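You operate a simulated robot arm through the tools that you are given. There is no shell and no other tool.

The job below is to be done with a simulated robot arm. You get a single attempt, and the scene is never put back.

JOB
Top up the soap tank to its line from the green bottle.
Fine: bottle back on the ledge, tank lid shut. Set down upright: soap bottle.

Only the result counts: the job must be done as asked and must still hold three seconds after the hand-in. Knocking over, shifting, dropping, spilling or breaking anything else fails it. A push-on lid holds only when it is set on centred and level and pressed home; a screw cap is set on level and turned clockwise until tight.

ROBOT AND FRAMES
A 7-joint arm with a two-finger parallel gripper, fixed in place. Base frame: the origin is on the floor under the middle of its stand, x ahead of it, y to its left, z up; the work surface is at about z = 850. Readings come in mm, rad, newtons and seconds.
With the tool pointing down near the work surface it reaches from about 240 to 680 mm from the base axis. Its first joint turns from -1.152 to 1.152 rad. Payload 2.4 kg.
Tool frame: the origin (TCP) lies between the finger pads and is the grasp point; the fingertips stand 30 mm ahead of it; z points along the fingers, y is the line along which they close. The gripper opens to 94 mm. The fingers are 28 mm wide and 10 mm thick; the gripper's body (50 by 96 mm) begins 55 mm behind the TCP.
Orientation is told as [roll, pitch, yaw] about the base's x, y, z axes, in that order, counted from this pose: with the fingers straight down and closing along the base's y, the tool's x points along the base's -x, its y along +y and its z along -z.

CONTROLS
- The arm moves only by the tool play_rows. Its argument "plan" is a list of rows, each a list of 3 entries, a list of its own where there are three numbers: the shift along the tool's x, y, z in units of 40 mm (1.0 is 40 mm), then the turn, a rotation vector about the tool's x, y, z in units of 4 degrees (1.0 is 4 degrees), then the opening, from 0 (shut) to 1 (fully open). In form: [[[x, y, z], [wx, wy, wz], grip], ...]. A call has 1 to 20 rows; each row shifts and turns the commanded pose from where the row before left it, along the tool's axes as they then stand. A call with a number of a shift or a turn outside -1 to 1 is refused whole. A row lasts 0.2 s, in which the tool goes at most 50 mm and 0.15 rad; a call with a longer step from one row to the next is refused whole, and so is a gripper value outside its range. Where a pose cannot be reached the arm comes as near as it can. A force on the tool above 90 N (or 10 N above the force at the start of the call, whichever is more), or a blocked arm, ends the call early, and 0.2 s more pass. Each finger travels about 153 mm/s and halts on what it meets, pressing with about 21 N; the grip force reading is that of the motor and also rises with nothing between the fingers. The clock runs only during rows and for 0.2 s after the last one: add rows that do not move to give the fingers time. It gives the time, the measured TCP pose, the force on the tool (base axes), the opening and the grip force at its end, in the units of the frame above (readings bear some noise), with the torque about the TCP (base axes, N m) and any sound that the robot's microphone picked up, and new pictures: "pictures" is both (left out), scene, wrist or none.
- Cameras (640 x 400 px; columns grow to the right, rows downward): "scene" is fixed at [56.8, 496.8, 1446.1]; the picture's right is [-0.48, -0.88, 0.00], its down [-0.46, 0.26, -0.85] and it looks along [0.74, -0.41, -0.53] (base axes); focal length 234 px, centre (320, 200). "wrist" rides on the gripper at [76, 14, -103] in the tool frame; the picture's right is [-0.18, 0.98, 0.00], its down [-0.75, -0.14, -0.64] and it looks along [-0.63, -0.12, 0.77] (tool axes); focal length 243 px, centre (320, 200). There is no depth. A picture from a camera that has moved, and an enlarged one, comes with that camera's place and axes in the base frame and with its lens.
- inspect(camera, box): a new picture of the part [left, top, right, bottom] of that camera's present view, enlarged. No time passes.
- close_job(): hands the job in; it is judged then, once.

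Nothing tells you positions but the pictures and the camera data. Unless the task says otherwise, let go and move clear before handing in.

The tools are called by a JSON object that holds its "op" and its "data". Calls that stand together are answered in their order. play_rows: Moves the arm, as the interface text tells. Its arguments: {"type":"object","properties":{"plan":{"type":"array","items":{"type":"array"}},"pictures":{"type":"string","enum":["both","scene","wrist","none"]}},"required":["plan"]} The other tools are called the same way: inspect (camera, box) takes an enlarged picture of a part of a camera's view; close_job () hands the job in.

At the start:

```text
clock: 0.0
position: [302.4, 235.3, 1345.7]
orientation: [0.0, 0.001, 0.0]
ft_force: [0.5, -0.5, -0.2]
ft_torque: [-0.01, -0.03, 0.02]
gripper_width: 93.9
grasp_force: 0.0
```

scene: 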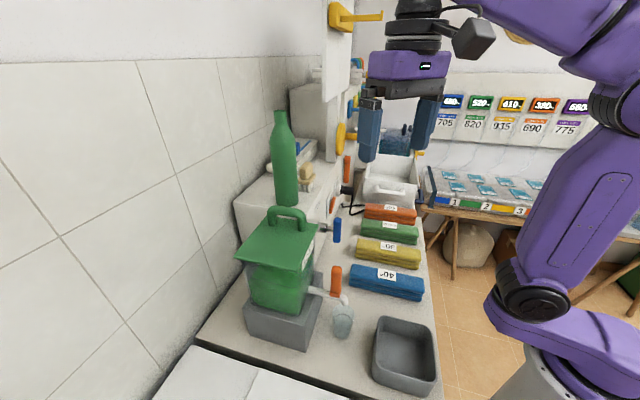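
wrist: 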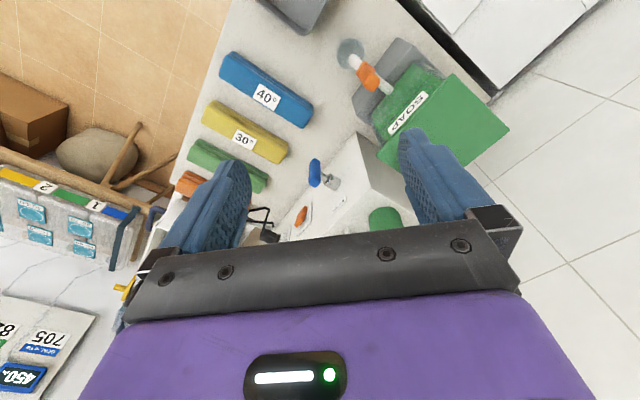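

I see a green soap tank with a lid (handle on top) on a grey block, a green bottle on a ledge behind it, a tap with a cup, and other objects. I'll look closer at both views before moving.

{"op": "inspect", "data": {"camera": "scene", "box": [200, 90, 360, 190]}}

{"op": "inspect", "data": {"camera": "scene", "box": [200, 180, 440, 400]}}

{"op": "inspect", "data": {"camera": "wrist", "box": [260, 20, 540, 250]}}

{"op": "inspect", "data": {"camera": "scene", "box": [220, 190, 330, 260]}}

```text
4.00 times, centred on (280, 140) of scene
camera zoom: at [56.8, 496.8, 1446.1], right [-0.48, -0.88, 0.0], down [-0.46, 0.26, -0.85], along [0.74, -0.41, -0.53], focal length 937 px, centre (480, 440)
```

zoom: 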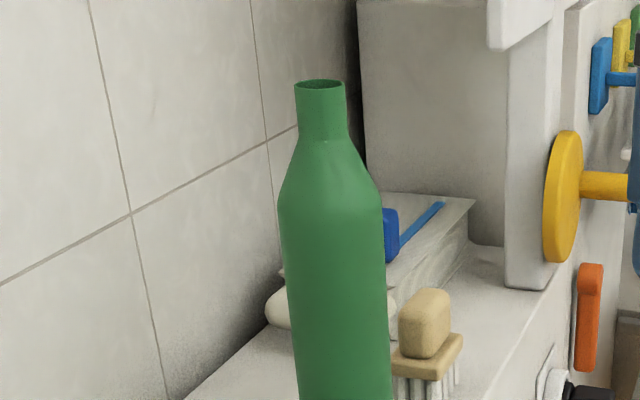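

```text
1.82 times, centred on (320, 290) of scene
camera zoom: at [56.8, 496.8, 1446.1], right [-0.48, -0.88, 0.0], down [-0.46, 0.26, -0.85], along [0.74, -0.41, -0.53], focal length 426 px, centre (320, 36)
```

zoom: 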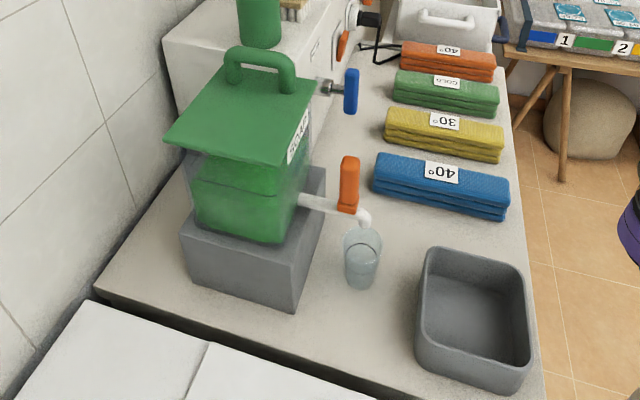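

```text
1.74 times, centred on (400, 135) of wrist
camera zoom: at [225.3, 249.7, 1449.1], right [0.18, 0.98, 0.0], down [0.75, -0.14, 0.64], along [0.63, -0.12, -0.77], focal length 422 px, centre (181, 313)
```

zoom: 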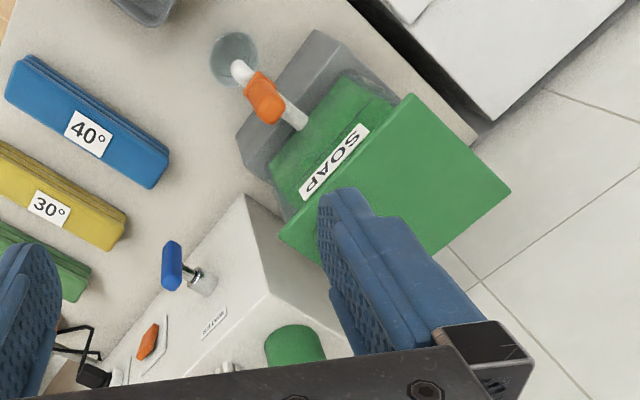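

```text
5.71 times, centred on (275, 225) of scene
camera zoom: at [56.8, 496.8, 1446.1], right [-0.48, -0.88, 0.0], down [-0.46, 0.26, -0.85], along [0.74, -0.41, -0.53], focal length 1339 px, centre (577, 57)
```

zoom: 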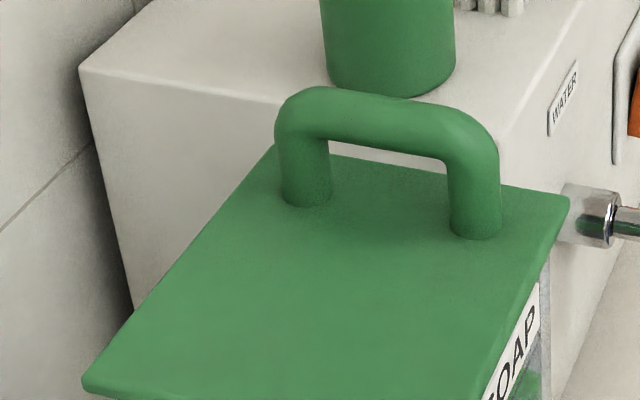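

I'm looking closer at the tank, its lid and the surroundings to find out how the lid is attached and where the fill line is.

{"op": "inspect", "data": {"camera": "scene", "box": [225, 200, 345, 275]}}

{"op": "inspect", "data": {"camera": "scene", "box": [230, 250, 350, 325]}}

{"op": "inspect", "data": {"camera": "wrist", "box": [330, 30, 520, 150]}}

{"op": "inspect", "data": {"camera": "scene", "box": [300, 60, 460, 160]}}

{"op": "inspect", "data": {"camera": "scene", "box": [270, 130, 430, 230]}}

{"op": "inspect", "data": {"camera": "scene", "box": [420, 80, 640, 220]}}

```text
5.33 times, centred on (285, 238) of scene
camera zoom: at [56.8, 496.8, 1446.1], right [-0.48, -0.88, 0.0], down [-0.46, 0.26, -0.85], along [0.74, -0.41, -0.53], focal length 1250 px, centre (507, 0)
```

zoom: 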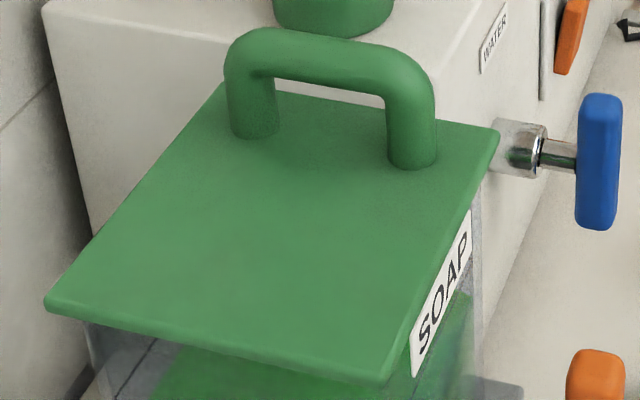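

```text
5.33 times, centred on (290, 288) of scene
camera zoom: at [56.8, 496.8, 1446.1], right [-0.48, -0.88, 0.0], down [-0.46, 0.26, -0.85], along [0.74, -0.41, -0.53], focal length 1250 px, centre (480, -267)
```

zoom: 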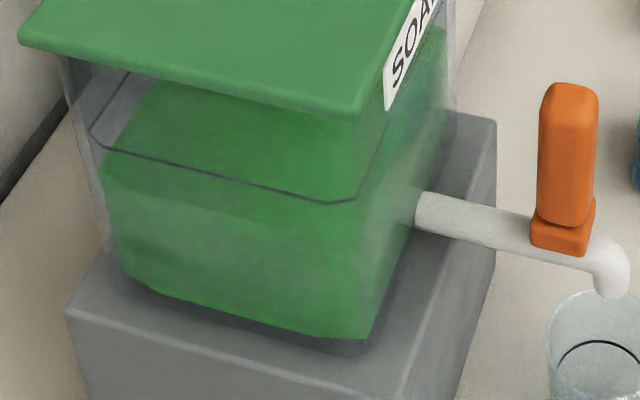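

```text
3.33 times, centred on (425, 90) of wrist
camera zoom: at [225.3, 249.7, 1449.1], right [0.18, 0.98, 0.0], down [0.75, -0.14, 0.64], along [0.63, -0.12, -0.77], focal length 809 px, centre (-30, 567)
```

zoom: 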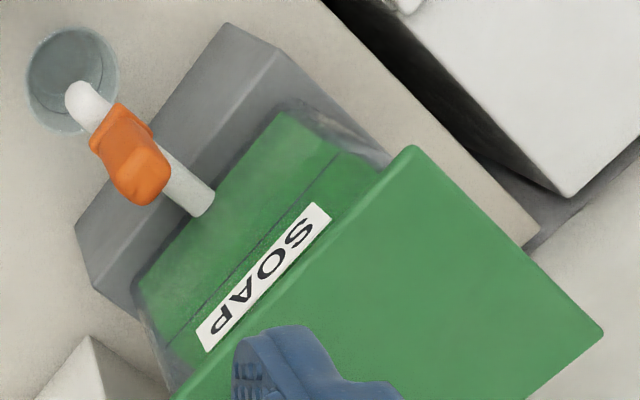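

```text
4.00 times, centred on (380, 110) of scene
camera zoom: at [56.8, 496.8, 1446.1], right [-0.48, -0.88, 0.0], down [-0.46, 0.26, -0.85], along [0.74, -0.41, -0.53], focal length 937 px, centre (80, 560)
```

zoom: 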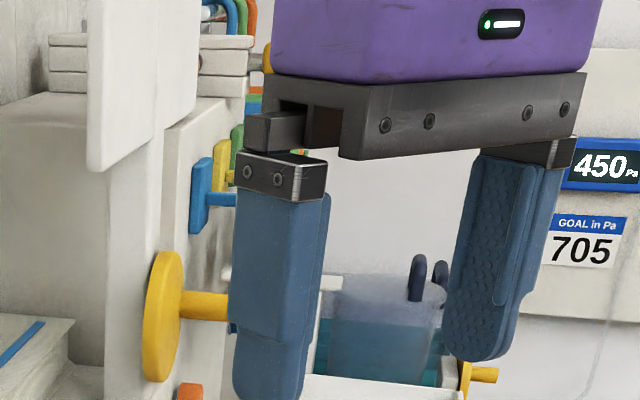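

```text
4.00 times, centred on (350, 180) of scene
camera zoom: at [56.8, 496.8, 1446.1], right [-0.48, -0.88, 0.0], down [-0.46, 0.26, -0.85], along [0.74, -0.41, -0.53], focal length 937 px, centre (200, 280)
```

zoom: 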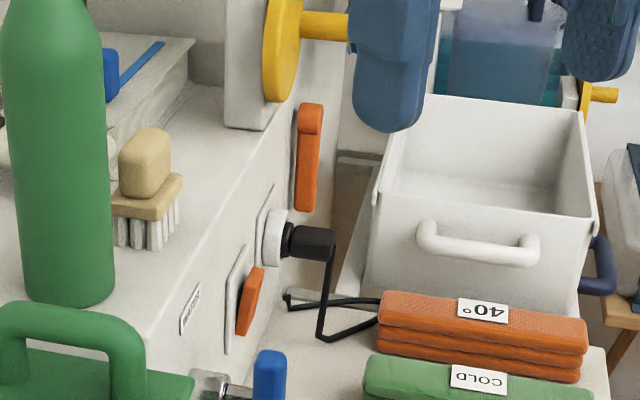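

```text
2.86 times, centred on (530, 150) of scene
camera zoom: at [56.8, 496.8, 1446.1], right [-0.48, -0.88, 0.0], down [-0.46, 0.26, -0.85], along [0.74, -0.41, -0.53], focal length 670 px, centre (-280, 343)
```

zoom: 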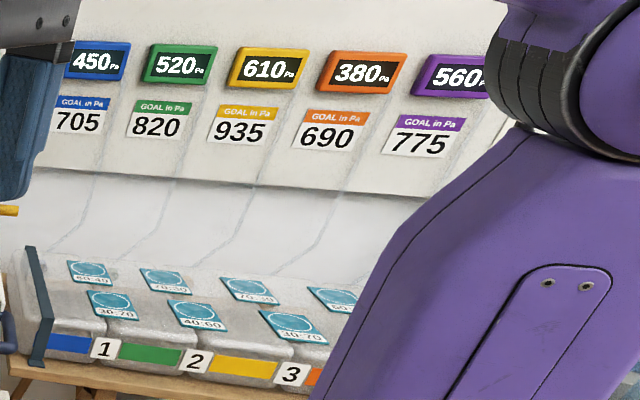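

The tank's lid top is at about z=1119, centred near (427, 389). Its handle bar is near (452, 362, 1158), and the bottle stands on the ledge near (590, 305), base z≈1085. The bench is turned about 44°, so I'll yaw the tool to match and look from the wrist camera.

{"op": "play_rows", "data": {"plan": [[[0, 0, 0], [0, 0, -1], 1], [[0, 0, 0], [0, 0, -1], 1], [[0, 0, 0], [0, 0, -1], 1], [[0, 0, 0], [0, 0, -1], 1], [[0, 0, 0], [0, 0, -1], 1], [[0, 0, 0], [0, 0, -1], 1], [[0, 0, 0], [0, 0, -1], 1], [[0, 0, 0], [0, 0, -1], 1], [[0, 0, 0], [0, 0, -1], 1], [[0, 0, 0], [0, 0, -1], 1], [[0, 0, 0], [0, 0, -1], 1]]}}

```text
clock: 2.4
position: [301.5, 233.6, 1347.2]
orientation: [0.0, -0.001, 0.77]
ft_force: [-0.2, -0.2, 0.0]
ft_torque: [0.0, 0.01, 0.02]
gripper_width: 94.2
grasp_force: 0.1
camera wrist: at [236.9, 192.6, 1449.4], right [-0.55, 0.83, 0.0], down [0.64, 0.42, 0.64], along [0.54, 0.35, -0.77], focal length 243 px, centre (320, 200)
```

scene: 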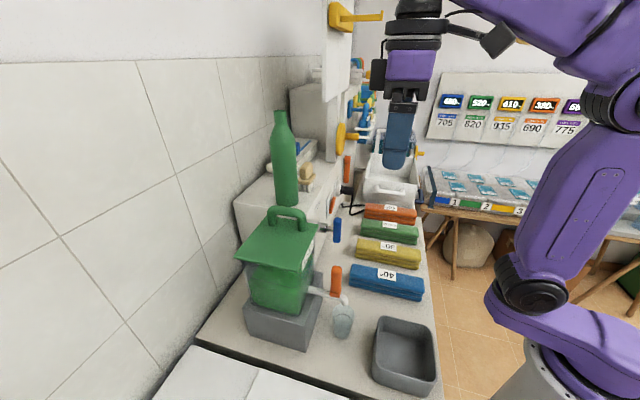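
wrist: 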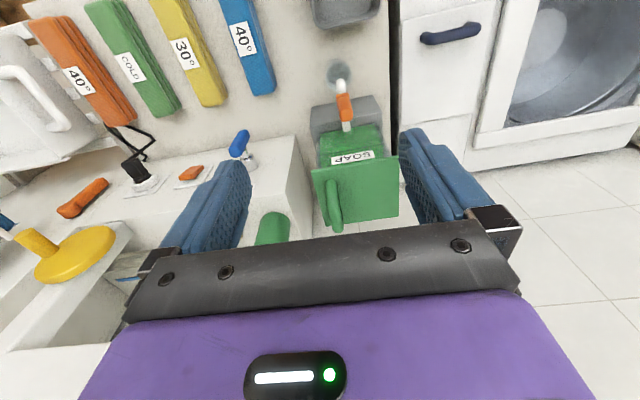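

The wrist camera is now squared up to the bench and sees the tank between the fingers. I'll zoom in there.

{"op": "inspect", "data": {"camera": "wrist", "box": [230, 80, 430, 240]}}

{"op": "inspect", "data": {"camera": "wrist", "box": [290, 130, 410, 245]}}

{"op": "inspect", "data": {"camera": "wrist", "box": [0, 100, 260, 300]}}

```text
2.50 times, centred on (330, 160) of wrist
camera zoom: at [236.9, 192.6, 1449.4], right [-0.55, 0.83, 0.0], down [0.64, 0.42, 0.64], along [0.54, 0.35, -0.77], focal length 606 px, centre (295, 300)
```

zoom: 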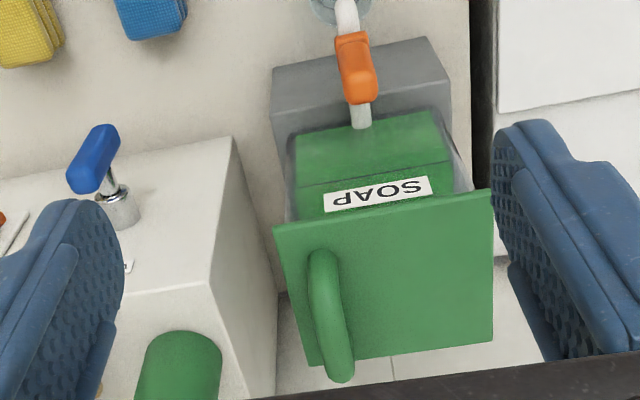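

```text
3.48 times, centred on (350, 188) of wrist
camera zoom: at [236.9, 192.6, 1449.4], right [-0.55, 0.83, 0.0], down [0.64, 0.42, 0.64], along [0.54, 0.35, -0.77], focal length 844 px, centre (216, 244)
```

zoom: 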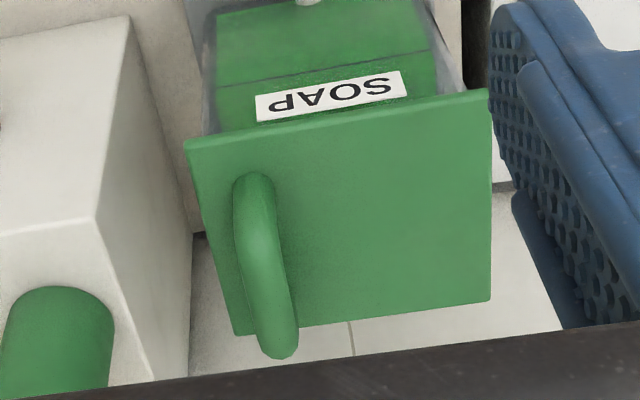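

```text
2.00 times, centred on (130, 200) of wrist
camera zoom: at [236.9, 192.6, 1449.4], right [-0.55, 0.83, 0.0], down [0.64, 0.42, 0.64], along [0.54, 0.35, -0.77], focal length 485 px, centre (700, 200)
```

zoom: 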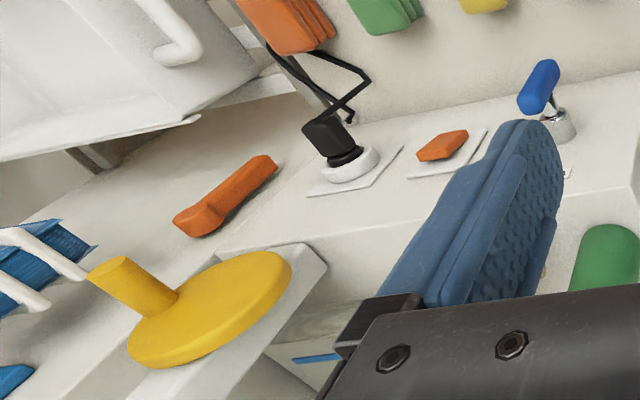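

The lid is level: s∈[511,639] and t∈[-47,90] in bench axes turned 45°, top at z=1119. The handle bar is at (451, 362) near z=1158, so I'll hover the open gripper above it and check.

{"op": "play_rows", "data": {"plan": [[[-0.816, -0.049, 0.46], [0, 0, -0.25], 0.7], [[-0.816, -0.049, 0.46], [0, 0, 0], 0.7], [[-0.816, -0.049, 0.46], [0, 0, 0], 0.7], [[-0.816, -0.049, 0.46], [0, 0, 0], 0.7], [[-0.816, -0.049, 0.46], [0, 0, 0], 0.7], [[-0.816, -0.049, 0.46], [0, 0, 0], 0.7], [[0, 0, 0], [0, 0, 0], 0.7]]}}

```text
clock: 4.0
position: [448.4, 366.1, 1235.7]
orientation: [0.001, 0.002, 0.787]
ft_force: [0.4, -1.1, 0.3]
ft_torque: [0.0, -0.01, 0.01]
gripper_width: 65.6
grasp_force: 0.1
camera wrist: at [384.2, 322.6, 1338.0], right [-0.56, 0.83, 0.0], down [0.63, 0.43, 0.64], along [0.53, 0.36, -0.77], focal length 243 px, centre (320, 200)
```

scene: 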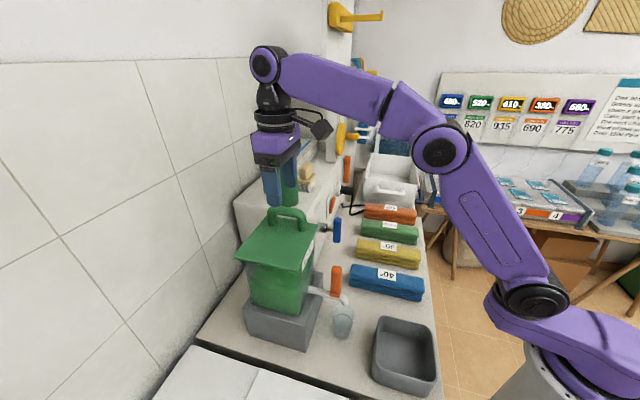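
wrist: 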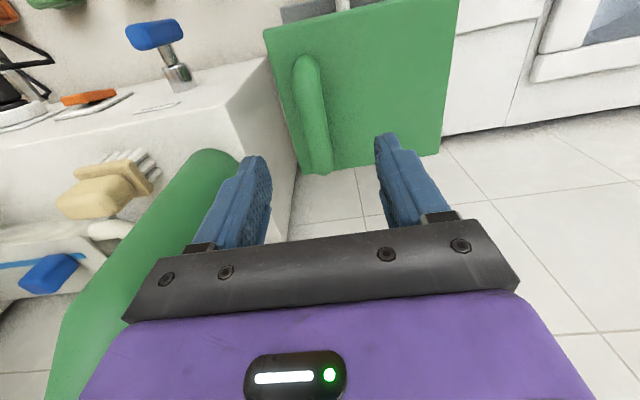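

The open fingers are just above the handle, which I now place at t≈64. I'll lower onto it, close, and check the grip.

{"op": "play_rows", "data": {"plan": [[[0.02, -0.15, 0.8], [0, 0, 0], 0.7], [[0, 0, 0.8], [0, 0, 0], 0.7], [[0, 0, 0.2], [0, 0, 0], 0.7], [[0, 0, 0], [0, 0, 0], 0.1], [[0, 0, 0], [0, 0, 0], 0.1], [[0, 0, 0], [0, 0, 0], 0.1]]}}

```text
clock: 5.4
position: [449.5, 361.5, 1163.9]
orientation: [0.003, 0.001, 0.789]
ft_force: [-15.5, 11.8, -4.9]
ft_torque: [0.57, -0.55, -0.23]
gripper_width: 23.6
grasp_force: 45.0
camera wrist: at [385.8, 318.1, 1266.6], right [-0.57, 0.82, 0.0], down [0.63, 0.43, 0.64], along [0.53, 0.37, -0.77], focal length 243 px, centre (320, 200)
```

scene: 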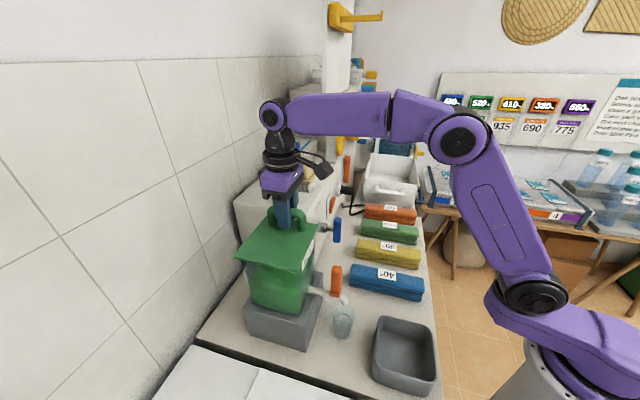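
wrist: 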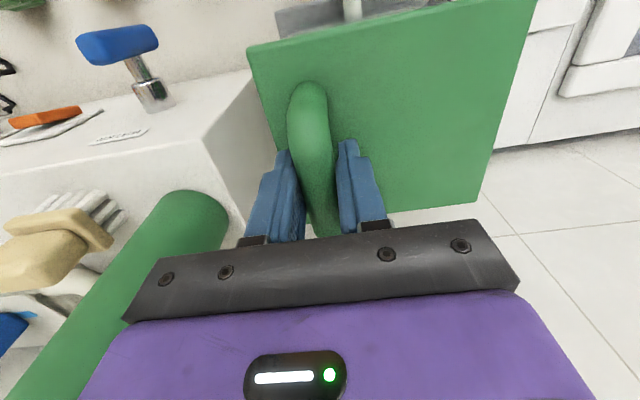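

I have the handle (opening 23.6 mm), with a side load of about 20 N showing the bar is slightly toward -t. I'll ease that off, then lift a little to see how the lid moves.

{"op": "play_rows", "data": {"plan": [[[0, 0.06, 0], [0, 0, 0], 0.1], [[0, 0, -0.15], [0, 0, 0], 0.1], [[0, 0, -0.15], [0, 0, 0], 0.1], [[0, 0, 0], [0, 0, 0], 0.1]]}}

{"op": "inspect", "data": {"camera": "scene", "box": [225, 200, 345, 275]}}

```text
clock: 6.4
position: [446.0, 364.3, 1174.9]
orientation: [0.005, 0.005, 0.793]
ft_force: [-21.8, 17.0, -16.8]
ft_torque: [-0.75, 0.48, -0.33]
gripper_width: 23.8
grasp_force: 45.4
camera wrist: at [383.2, 321.3, 1278.2], right [-0.57, 0.82, 0.0], down [0.63, 0.44, 0.64], along [0.52, 0.37, -0.77], focal length 243 px, centre (320, 200)
```

scene: 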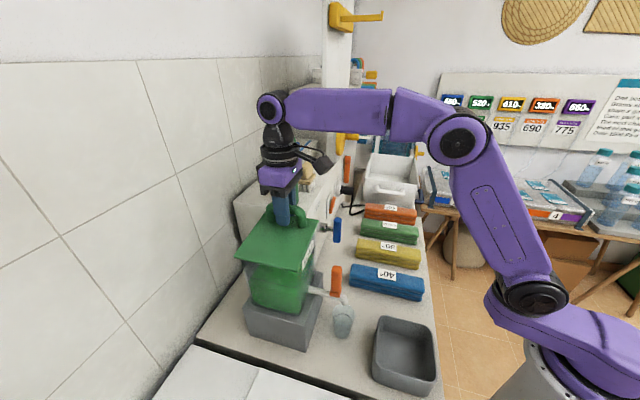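
wrist: 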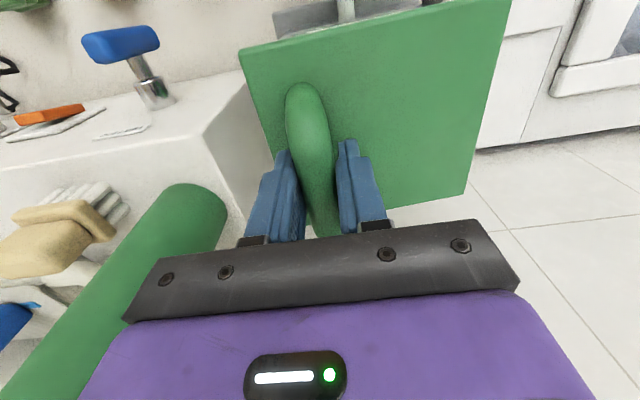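

```text
5.33 times, centred on (285, 238) of scene
camera zoom: at [56.3, 497.6, 1445.8], right [-0.48, -0.88, 0.0], down [-0.46, 0.26, -0.85], along [0.74, -0.41, -0.53], focal length 1250 px, centre (507, 0)
```

zoom: 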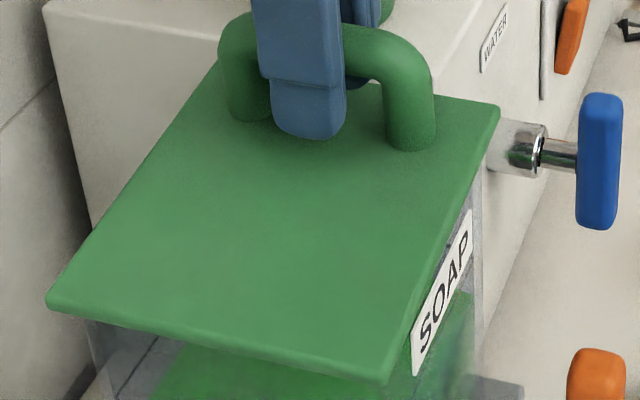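

The far edge rose while the near edge stayed put, so the lid is hinged along its -t edge (t≈-46, z≈1117). I'll swing it open along that arc and check forces on the way.

{"op": "play_rows", "data": {"plan": [[[0, 0.3575, -0.32], [0, 0, 0], 0.1], [[0, 0.2725, -0.305], [0, 0, 0], 0.1], [[0, 0.31, -0.2625], [0, 0, 0], 0.1], [[0, 0, 0], [0, 0, 0], 0.1]]}}

```text
clock: 7.4
position: [428.0, 384.1, 1214.0]
orientation: [-0.004, -0.007, 0.777]
ft_force: [11.6, -6.2, 9.9]
ft_torque: [-0.64, 0.32, 0.3]
gripper_width: 23.4
grasp_force: 44.7
camera wrist: at [362.3, 340.9, 1315.7], right [-0.56, 0.83, 0.0], down [0.63, 0.43, 0.65], along [0.54, 0.36, -0.76], focal length 243 px, centre (320, 200)
```

scene: 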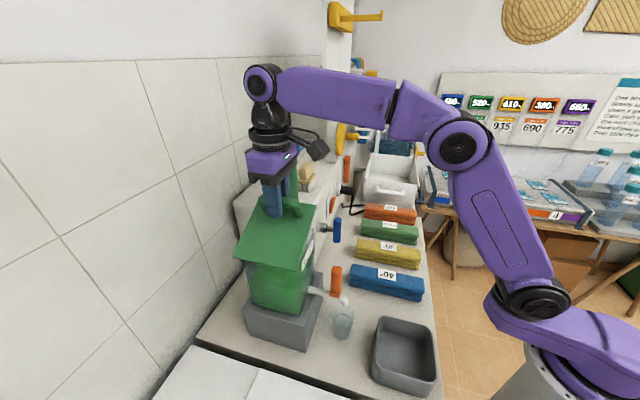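
wrist: 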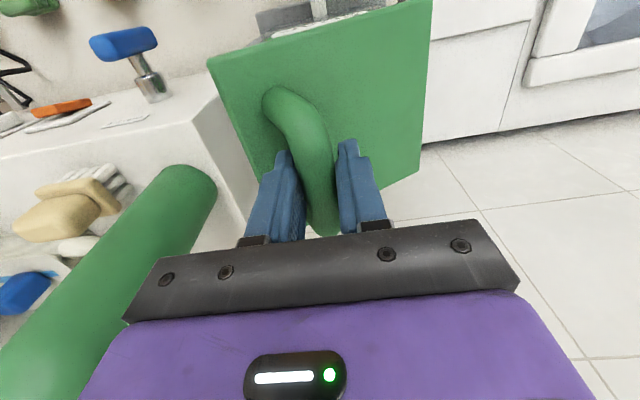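

The lid follows the arc; the forces suggest a slightly larger radius than I assumed. I'll go on along a corrected arc.

{"op": "play_rows", "data": {"plan": [[[0, 0.19, -0.2875], [0, 0, 0], 0.1], [[0, 0.385, -0.2125], [0, 0, 0], 0.1], [[0, 0.41, -0.1575], [0, 0, 0], 0.1], [[0, 0.4275, -0.0975], [0, 0, 0], 0.1], [[0, 0, 0], [0, 0, 0], 0.1]]}}

```text
clock: 8.6
position: [385.1, 425.8, 1247.3]
orientation: [0.0, -0.017, 0.783]
ft_force: [14.8, -1.7, 49.4]
ft_torque: [-0.22, -0.24, -0.21]
gripper_width: 22.0
grasp_force: 44.9
camera wrist: at [319.1, 381.9, 1349.1], right [-0.56, 0.83, 0.0], down [0.63, 0.42, 0.65], along [0.54, 0.37, -0.76], focal length 243 px, centre (320, 200)
```

scene: 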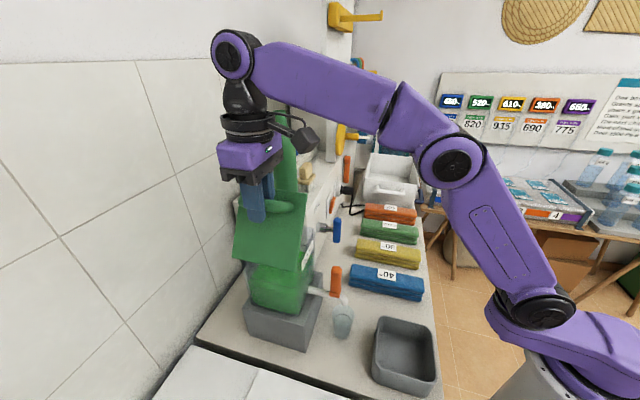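
wrist: 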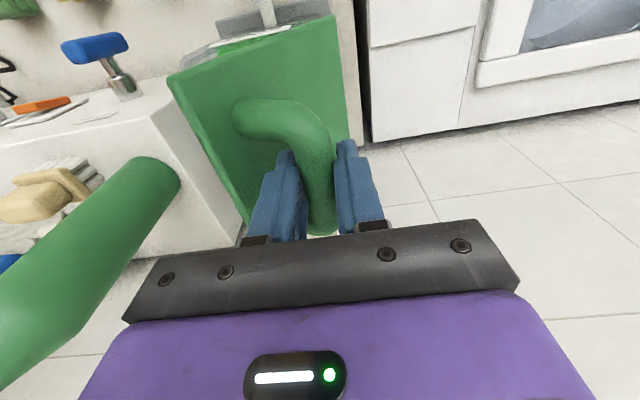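

The tool is being pushed up at about 50 N, so the true arc is higher. The refit puts the hinge near t=-58, z=1124 with a 129 mm radius, and I'll continue with that.

{"op": "play_rows", "data": {"plan": [[[0, 0.1, -0.26], [0, 0, 0], 0.1], [[0, 0.3, -0.06], [0, 0, 0], 0.1], [[0, 0.37, 0.01], [0, 0, 0], 0.1], [[0, 0, 0], [0, 0, 0], 0.1]]}}

{"op": "inspect", "data": {"camera": "scene", "box": [200, 120, 350, 310]}}

```text
clock: 9.6
position: [361.7, 449.2, 1253.2]
orientation: [0.001, 0.012, 0.788]
ft_force: [-7.3, -11.4, -17.2]
ft_torque: [-0.4, 0.2, -0.07]
gripper_width: 18.9
grasp_force: 45.3
camera wrist: at [297.5, 407.2, 1356.4], right [-0.57, 0.82, 0.0], down [0.64, 0.44, 0.63], along [0.52, 0.36, -0.77], focal length 243 px, centre (320, 200)
```

scene: 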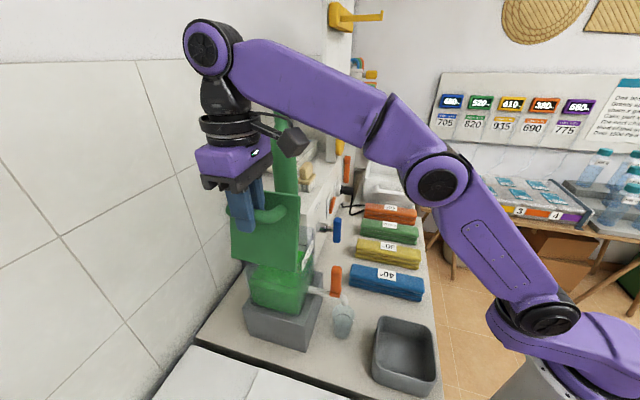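
wrist: 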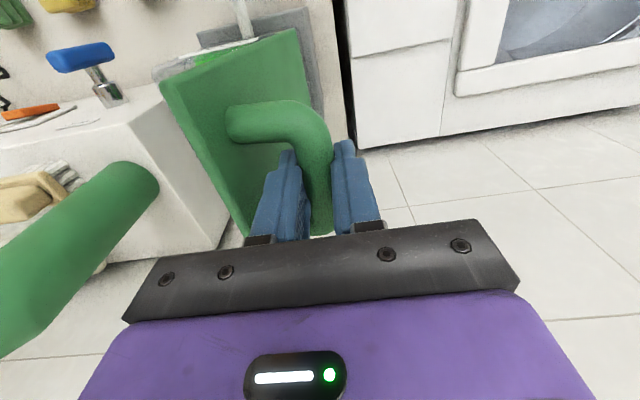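

```text
2.11 times, centred on (275, 215) of scene
camera zoom: at [56.7, 496.7, 1446.1], right [-0.48, -0.88, 0.0], down [-0.46, 0.26, -0.85], along [0.74, -0.41, -0.53], focal length 493 px, centre (415, 168)
```

zoom: 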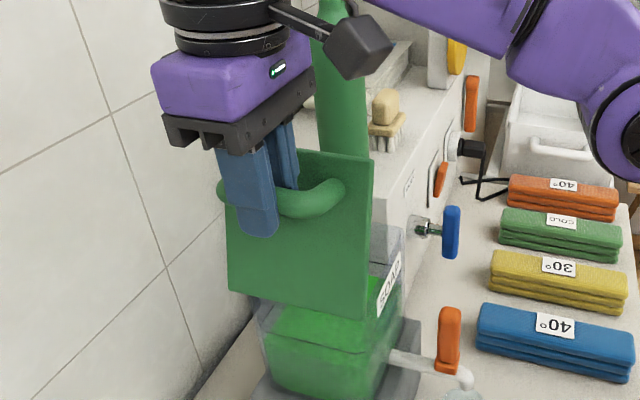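

The lid is about 75° open with low forces. I'll continue the arc past vertical.

{"op": "play_rows", "data": {"plan": [[[0, 0.4475, 0.06], [0, 0, 0], 0.1], [[0, 0.4375, 0.1], [0, 0, 0], 0.1], [[0, 0.415, 0.17], [0, 0, 0], 0.1], [[0, 0, 0], [0, 0, 0], 0.1]]}}

{"op": "inspect", "data": {"camera": "scene", "box": [180, 120, 330, 310]}}

```text
clock: 10.6
position: [324.5, 485.6, 1241.0]
orientation: [0.001, -0.001, 0.786]
ft_force: [-5.3, -13.1, -4.6]
ft_torque: [-0.09, -0.43, -0.1]
gripper_width: 19.2
grasp_force: 44.7
camera wrist: at [260.9, 442.7, 1343.6], right [-0.56, 0.83, 0.0], down [0.63, 0.43, 0.64], along [0.53, 0.36, -0.77], focal length 243 px, centre (320, 200)
```

scene: 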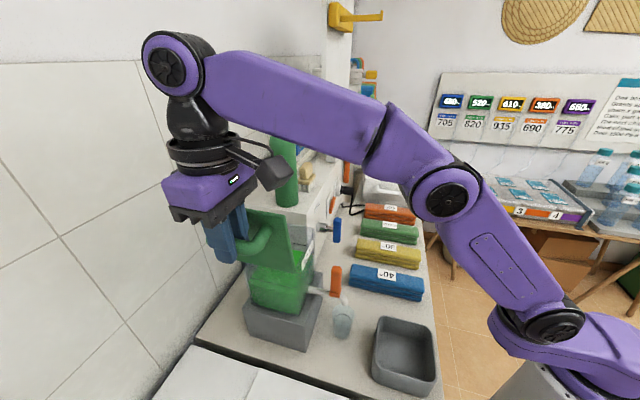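
wrist: 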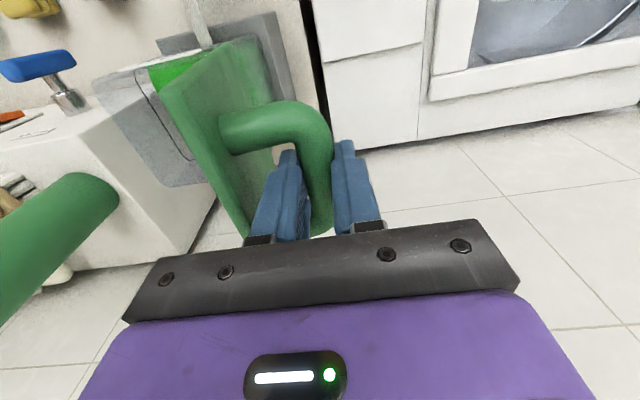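

```text
2.11 times, centred on (255, 215) of scene
camera zoom: at [56.6, 496.4, 1446.3], right [-0.48, -0.88, 0.0], down [-0.46, 0.26, -0.85], along [0.74, -0.41, -0.53], focal length 493 px, centre (457, 168)
```

zoom: 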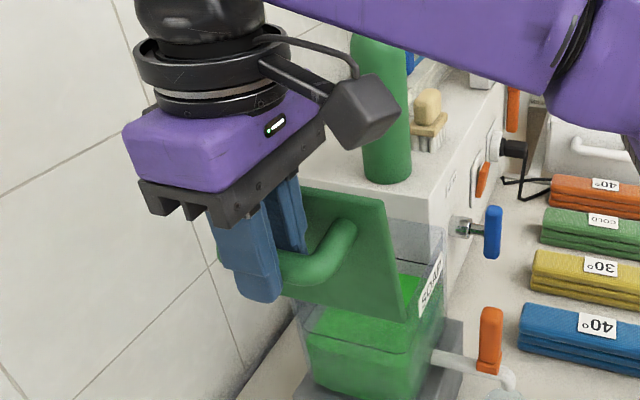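

The lid is about vertical now. I'll go a few degrees further so it rests open, watching for the stop.

{"op": "play_rows", "data": {"plan": [[[0, 0.39, 0.24], [0, 0, 0], 0.1], [[0, 0, 0], [0, 0, 0], 0.1]]}}

{"op": "inspect", "data": {"camera": "scene", "box": [180, 150, 330, 310]}}

{"op": "inspect", "data": {"camera": "wrist", "box": [80, 0, 360, 240]}}

```text
clock: 11.2
position: [317.2, 494.6, 1234.2]
orientation: [-0.003, -0.007, 0.781]
ft_force: [8.6, -18.5, 26.7]
ft_torque: [-0.61, 0.07, 0.41]
gripper_width: 19.3
grasp_force: 45.0
camera wrist: at [252.2, 450.9, 1335.8], right [-0.56, 0.83, 0.0], down [0.63, 0.43, 0.65], along [0.54, 0.36, -0.76], focal length 243 px, centre (320, 200)
```

scene: 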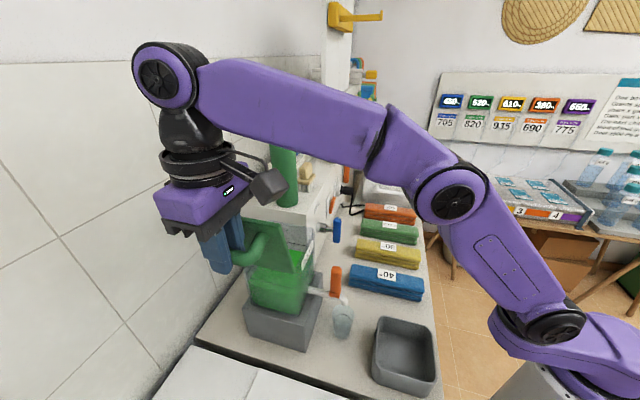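
wrist: 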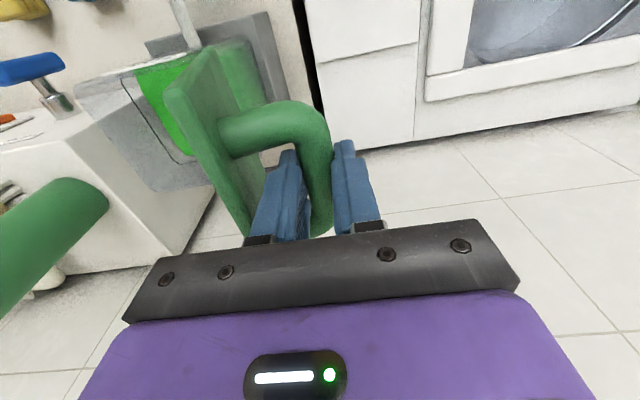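

```text
2.50 times, centred on (255, 230) of scene
camera zoom: at [56.9, 495.7, 1446.5], right [-0.48, -0.88, 0.0], down [-0.46, 0.26, -0.85], along [0.74, -0.41, -0.53], focal length 586 px, centre (482, 125)
```

zoom: 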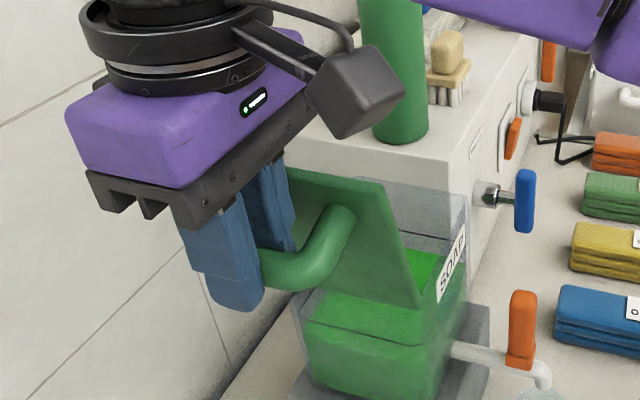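

```text
1.67 times, centred on (220, 120) of wrist
camera zoom: at [252.2, 450.9, 1335.8], right [-0.56, 0.83, 0.0], down [0.63, 0.43, 0.65], along [0.54, 0.36, -0.76], focal length 404 px, centre (487, 333)
```

zoom: 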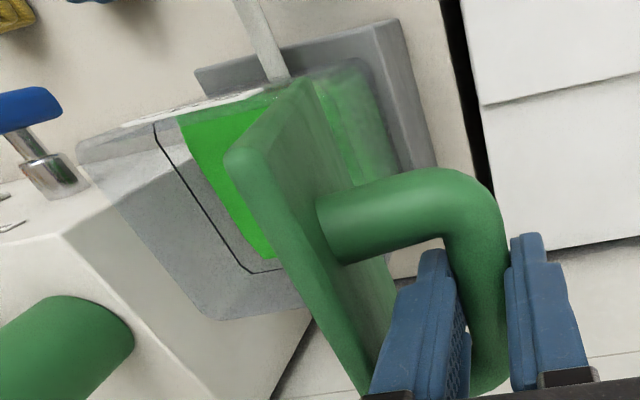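

The lid has reached its stop at about 100°, past vertical, so it should stay open. I'll ease off, open the fingers moderately and rise straight up off the handle.

{"op": "play_rows", "data": {"plan": [[[0, -0.1, -0.06], [0, 0, 0], 0.1], [[0, 0, 0], [0, 0, 0], 0.35], [[0, 0, 0], [0, 0, 0], 0.5], [[0, 0, 0], [0, 0, 0], 0.5], [[0, 0, -0.5], [0, 0, 0], 0.5], [[0, 0, -0.9], [0, 0, 0], 0.5], [[0, 0, -0.9], [0, 0, 0], 0.5], [[0, 0, -0.5], [0, 0, 0], 0.5]]}}

{"op": "inspect", "data": {"camera": "scene", "box": [180, 150, 330, 310]}}

```text
clock: 13.0
position: [313.8, 485.4, 1261.5]
orientation: [0.001, 0.001, 0.786]
ft_force: [-0.9, 0.5, 1.0]
ft_torque: [0.01, 0.0, 0.03]
gripper_width: 47.4
grasp_force: 0.0
out of reach, approached as far as the arm can: row 6, 7, 8
camera wrist: at [249.7, 442.3, 1364.0], right [-0.56, 0.83, 0.0], down [0.63, 0.43, 0.64], along [0.53, 0.36, -0.77], focal length 243 px, centre (320, 200)
```

scene: 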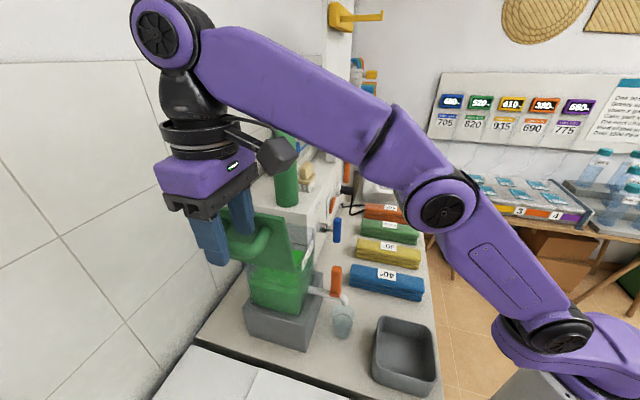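
wrist: 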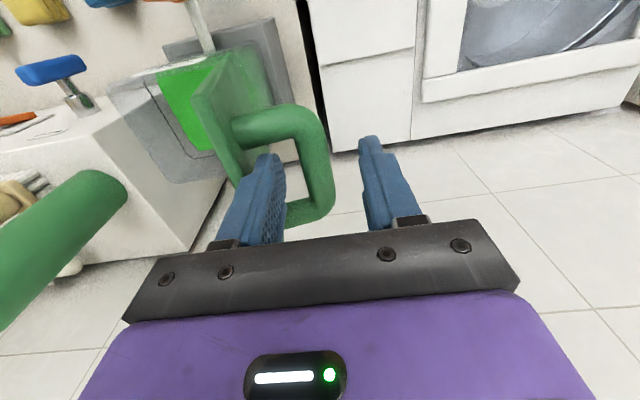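

```text
2.50 times, centred on (255, 230) of scene
camera zoom: at [56.8, 496.8, 1446.1], right [-0.48, -0.88, 0.0], down [-0.46, 0.26, -0.85], along [0.74, -0.41, -0.53], focal length 586 px, centre (482, 125)
```

zoom: 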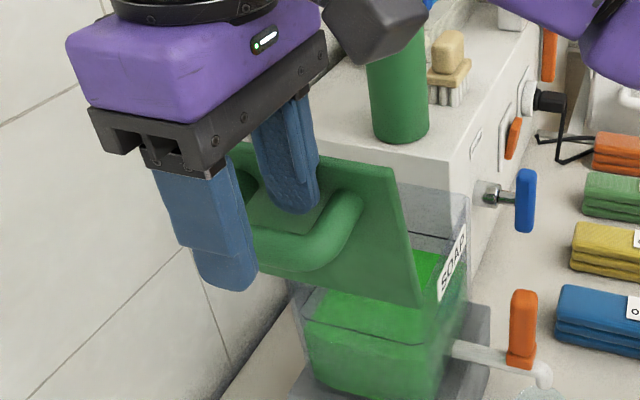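

The lid stays open on its own. The arm is at its upper reach with the tool straight down, so I'll tilt the fingers outward (toward the wall) to gain height before moving off the handle.

{"op": "play_rows", "data": {"plan": [[[0, 0, 0], [0, -1, 0], 0.5], [[0, 0, 0], [0, -1, 0], 0.5], [[0, 0, 0], [0, -1, 0], 0.5]]}}

```text
clock: 13.8
position: [313.8, 484.5, 1261.7]
orientation: [0.001, -0.21, 0.786]
ft_force: [-0.2, -0.1, 0.4]
ft_torque: [0.03, -0.02, 0.01]
gripper_width: 46.8
grasp_force: 0.1
camera wrist: at [235.6, 428.3, 1346.4], right [-0.57, 0.82, 0.04], down [0.53, 0.33, 0.79], along [0.63, 0.47, -0.62], focal length 243 px, centre (320, 200)
```

scene: 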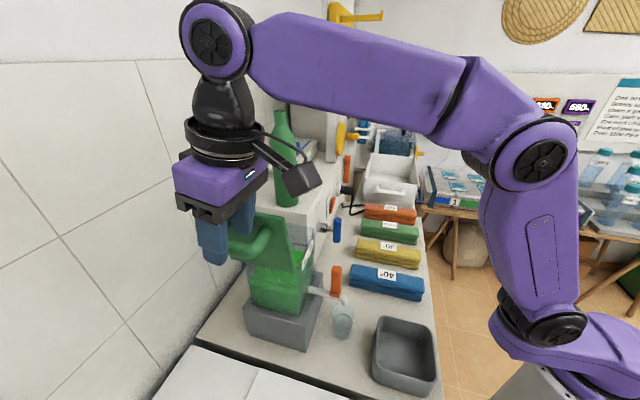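
wrist: 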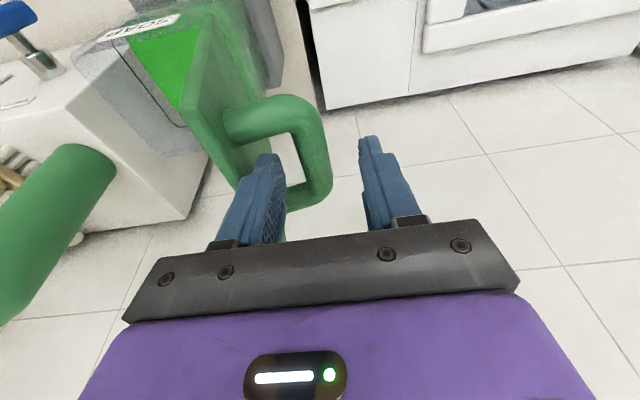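

The commanded pose had clamped to where the arm was, so I can tilt further and rise now to clear the handle.

{"op": "play_rows", "data": {"plan": [[[-0.1, 0, -0.45], [0, -1, 0], 0.5], [[-0.15, 0, -0.6], [0, -1, 0], 0.5], [[-0.2, 0, -0.6], [0, -1, 0], 0.5], [[-0.2, 0, -0.5], [0, -1, 0], 0.5]]}}

{"op": "inspect", "data": {"camera": "scene", "box": [230, 240, 330, 320]}}

```text
clock: 14.8
position: [312.1, 484.8, 1353.9]
orientation: [-0.001, -0.491, 0.786]
ft_force: [0.9, 0.7, 0.3]
ft_torque: [0.0, 0.01, 0.02]
gripper_width: 46.9
grasp_force: 0.0
camera wrist: at [221.2, 414.1, 1408.7], right [-0.58, 0.81, 0.09], down [0.36, 0.16, 0.92], along [0.73, 0.56, -0.38], focal length 243 px, centre (320, 200)
```

scene: 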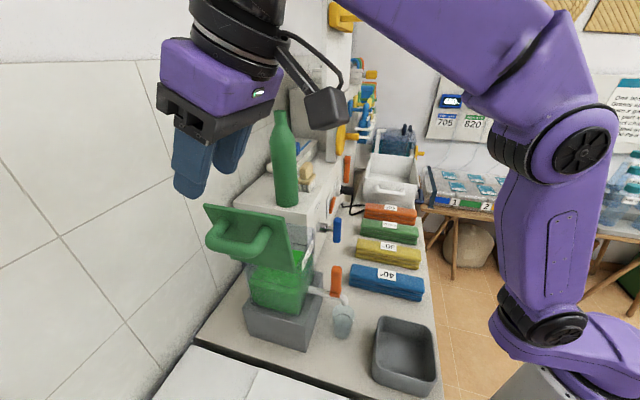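
wrist: 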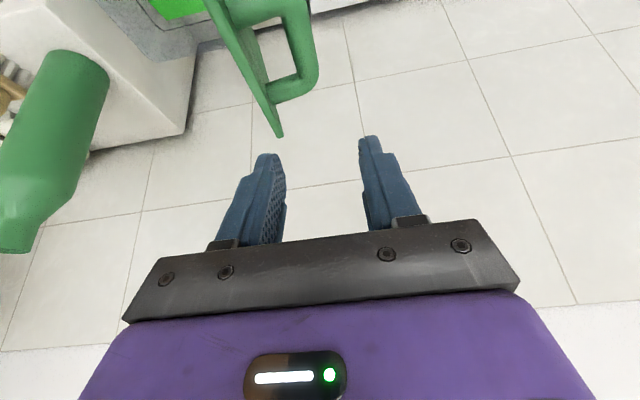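

```text
5.00 times, centred on (280, 280) of scene
camera zoom: at [56.8, 496.8, 1446.1], right [-0.48, -0.88, 0.0], down [-0.46, 0.26, -0.85], along [0.74, -0.41, -0.53], focal length 1172 px, centre (520, -200)
```

zoom: 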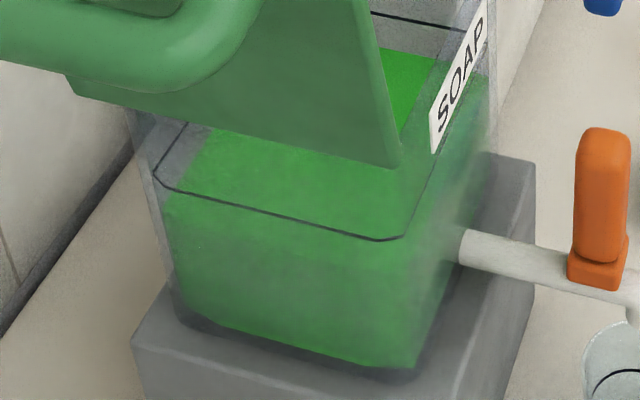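

The lid rests open with the handle clear. The fill line is near z≈1057 and the liquid near z≈1037. Next I'll level the tool to horizontal above the tank, then test whether the wrist can roll far enough to pour.

{"op": "play_rows", "data": {"plan": [[[0, -0.25, 0], [0, -1, 0], 0.9], [[0, -0.25, 0], [0, -1, 0], 0.9], [[0, -0.25, 0], [0, -1, 0], 0.9], [[0, -0.25, 0], [0, -1, 0], 0.9], [[0, -0.25, 0], [0, -1, 0], 0.9], [[0, -0.25, 0], [0, -1, 0], 0.9], [[0, -0.25, 0], [0, -1, 0], 0.9], [[0, -0.25, 0], [0, -1, 0], 0.9], [[0, -0.25, 0], [0, -1, 0], 0.9], [[0, -0.25, 0], [0, -1, 0], 0.9], [[0, -0.25, 0], [0, -1, 0], 0.9], [[0, -0.25, 0], [0, -1, 0], 0.9], [[0, -0.25, 0], [0, -1, 0], 0.9], [[0, -0.25, 0], [0, -1, 0], 0.9], [[0, -0.25, 0], [0, -1, 0], 0.9], [[0, 0, 0], [0, -0.47, 0], 0.9]]}}

```text
clock: 18.2
position: [419.4, 377.6, 1352.9]
orientation: [-0.014, -1.569, 0.797]
ft_force: [-0.1, -0.9, -1.7]
ft_torque: [0.02, 0.0, -0.01]
gripper_width: 84.5
grasp_force: 0.0
camera wrist: at [335.6, 316.1, 1276.5], right [-0.69, 0.7, 0.18], down [-0.35, -0.55, 0.75], along [0.63, 0.46, 0.63], focal length 243 px, centre (320, 200)
```

scene: 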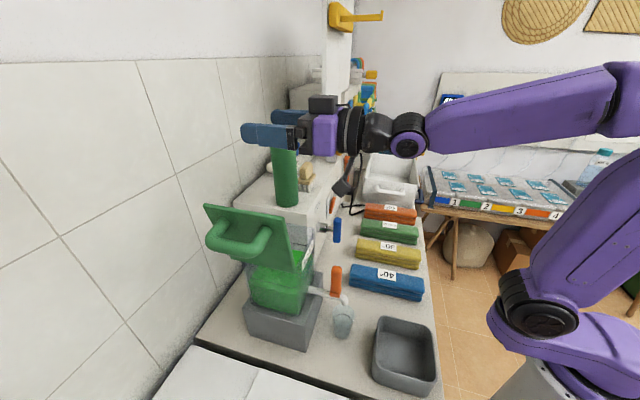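
wrist: 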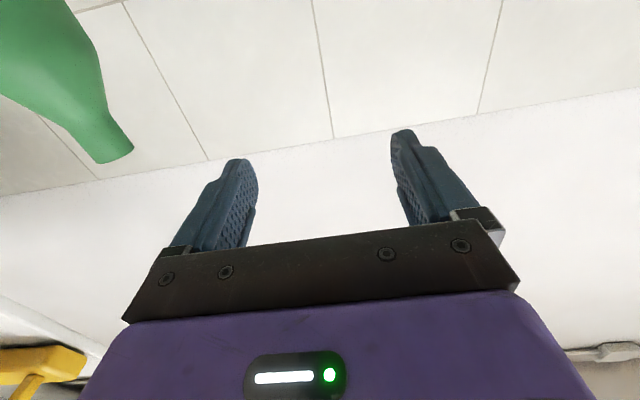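

The tool is horizontal over the tank. I'll test the pouring roll with empty fingers to check how far the wrist goes.

{"op": "play_rows", "data": {"plan": [[[0, 0, 0], [0, 0, -1], 0.9], [[0, 0, 0], [0, 0, -1], 0.9], [[0, 0, 0], [0, 0, -1], 0.9], [[0, 0, 0], [0, 0, -1], 0.9], [[0, 0, 0], [0, 0, -1], 0.9], [[0, 0, 0], [0, 0, -1], 0.9], [[0, 0, 0], [0, 0, -1], 0.9], [[0, 0, 0], [0, 0, -1], 0.9], [[0, 0, 0], [0, 0, -1], 0.9], [[0, 0, 0], [0, 0, -1], 0.9], [[0, 0, 0], [0, 0, -1], 0.9], [[0, 0, 0], [0, 0, -1], 0.9], [[0, 0, 0], [0, 0, -1], 0.9], [[0, 0, 0], [0, 0, -1], 0.9], [[0, 0, 0], [0, 0, -1], 0.9], [[0, 0, 0], [0, 0, -1], 0.9], [[0, 0, 0], [0, 0, -1], 0.9], [[0, 0, 0], [0, 0, -1], 0.9], [[0, 0, 0], [0, 0, -1], 0.9], [[0, 0, 0], [0, 0, -1], 0.9]]}}

{"op": "play_rows", "data": {"plan": [[[0, 0, 0], [0, 0, -1], 0.9], [[0, 0, 0], [0, 0, -1], 0.9], [[0, 0, 0], [0, 0, -1], 0.9], [[0, 0, 0], [0, 0, -1], 0.9], [[0, 0, 0], [0, 0, -1], 0.9], [[0, 0, 0], [0, 0, -1], 0.9], [[0, 0, 0], [0, 0, -1], 0.9], [[0, 0, 0], [0, 0, -1], 0.9]]}}

```text
clock: 22.4
position: [419.2, 377.6, 1354.2]
orientation: [-1.57, -0.174, 2.355]
ft_force: [0.2, 0.5, -1.0]
ft_torque: [0.01, -0.01, -0.01]
gripper_width: 84.6
grasp_force: 0.0
camera wrist: at [397.4, 254.8, 1325.6], right [-0.25, 0.25, -0.94], down [-0.96, 0.05, 0.27], along [0.12, 0.97, 0.22], focal length 243 px, centre (320, 200)
```

scene: 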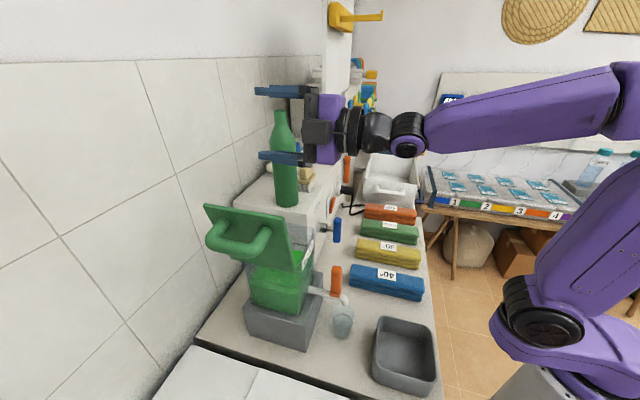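
wrist: 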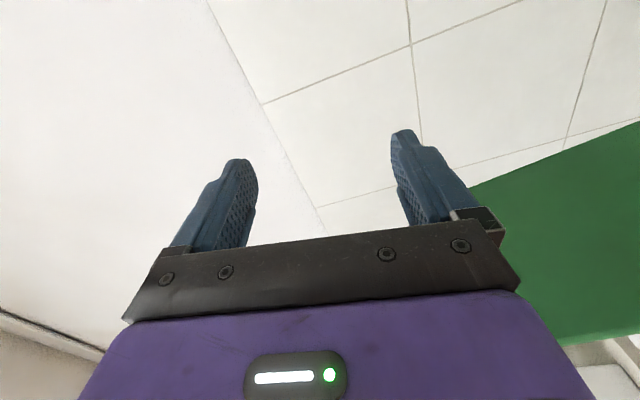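

```text
clock: 24.2
position: [418.7, 377.9, 1351.7]
orientation: [-1.569, 0.386, 2.357]
ft_force: [0.6, 0.3, 0.0]
ft_torque: [0.02, 0.0, -0.01]
gripper_width: 84.6
grasp_force: 0.1
camera wrist: at [399.0, 252.5, 1368.1], right [0.14, -0.14, -0.98], down [-0.99, 0.08, -0.15], along [0.1, 0.99, -0.13], focal length 243 px, centre (320, 200)
```

scene: 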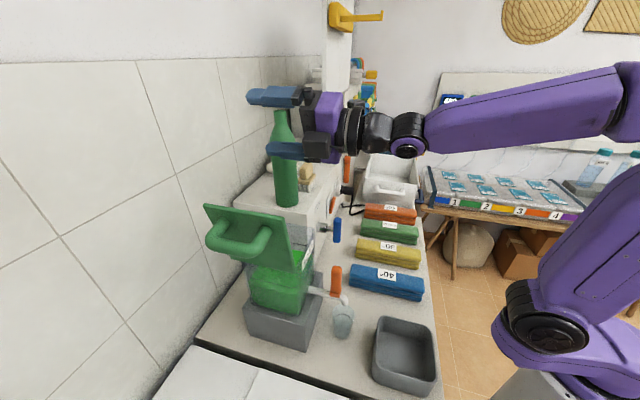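
wrist: 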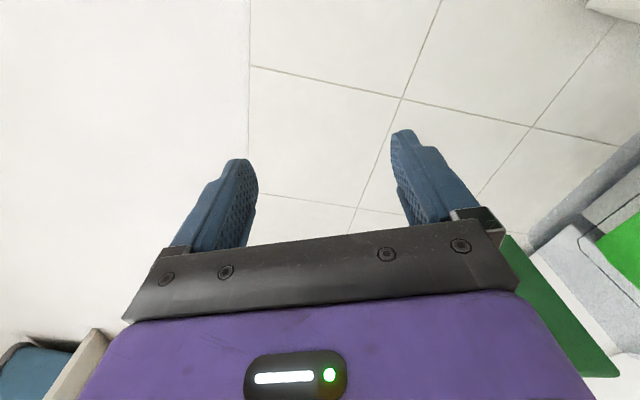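

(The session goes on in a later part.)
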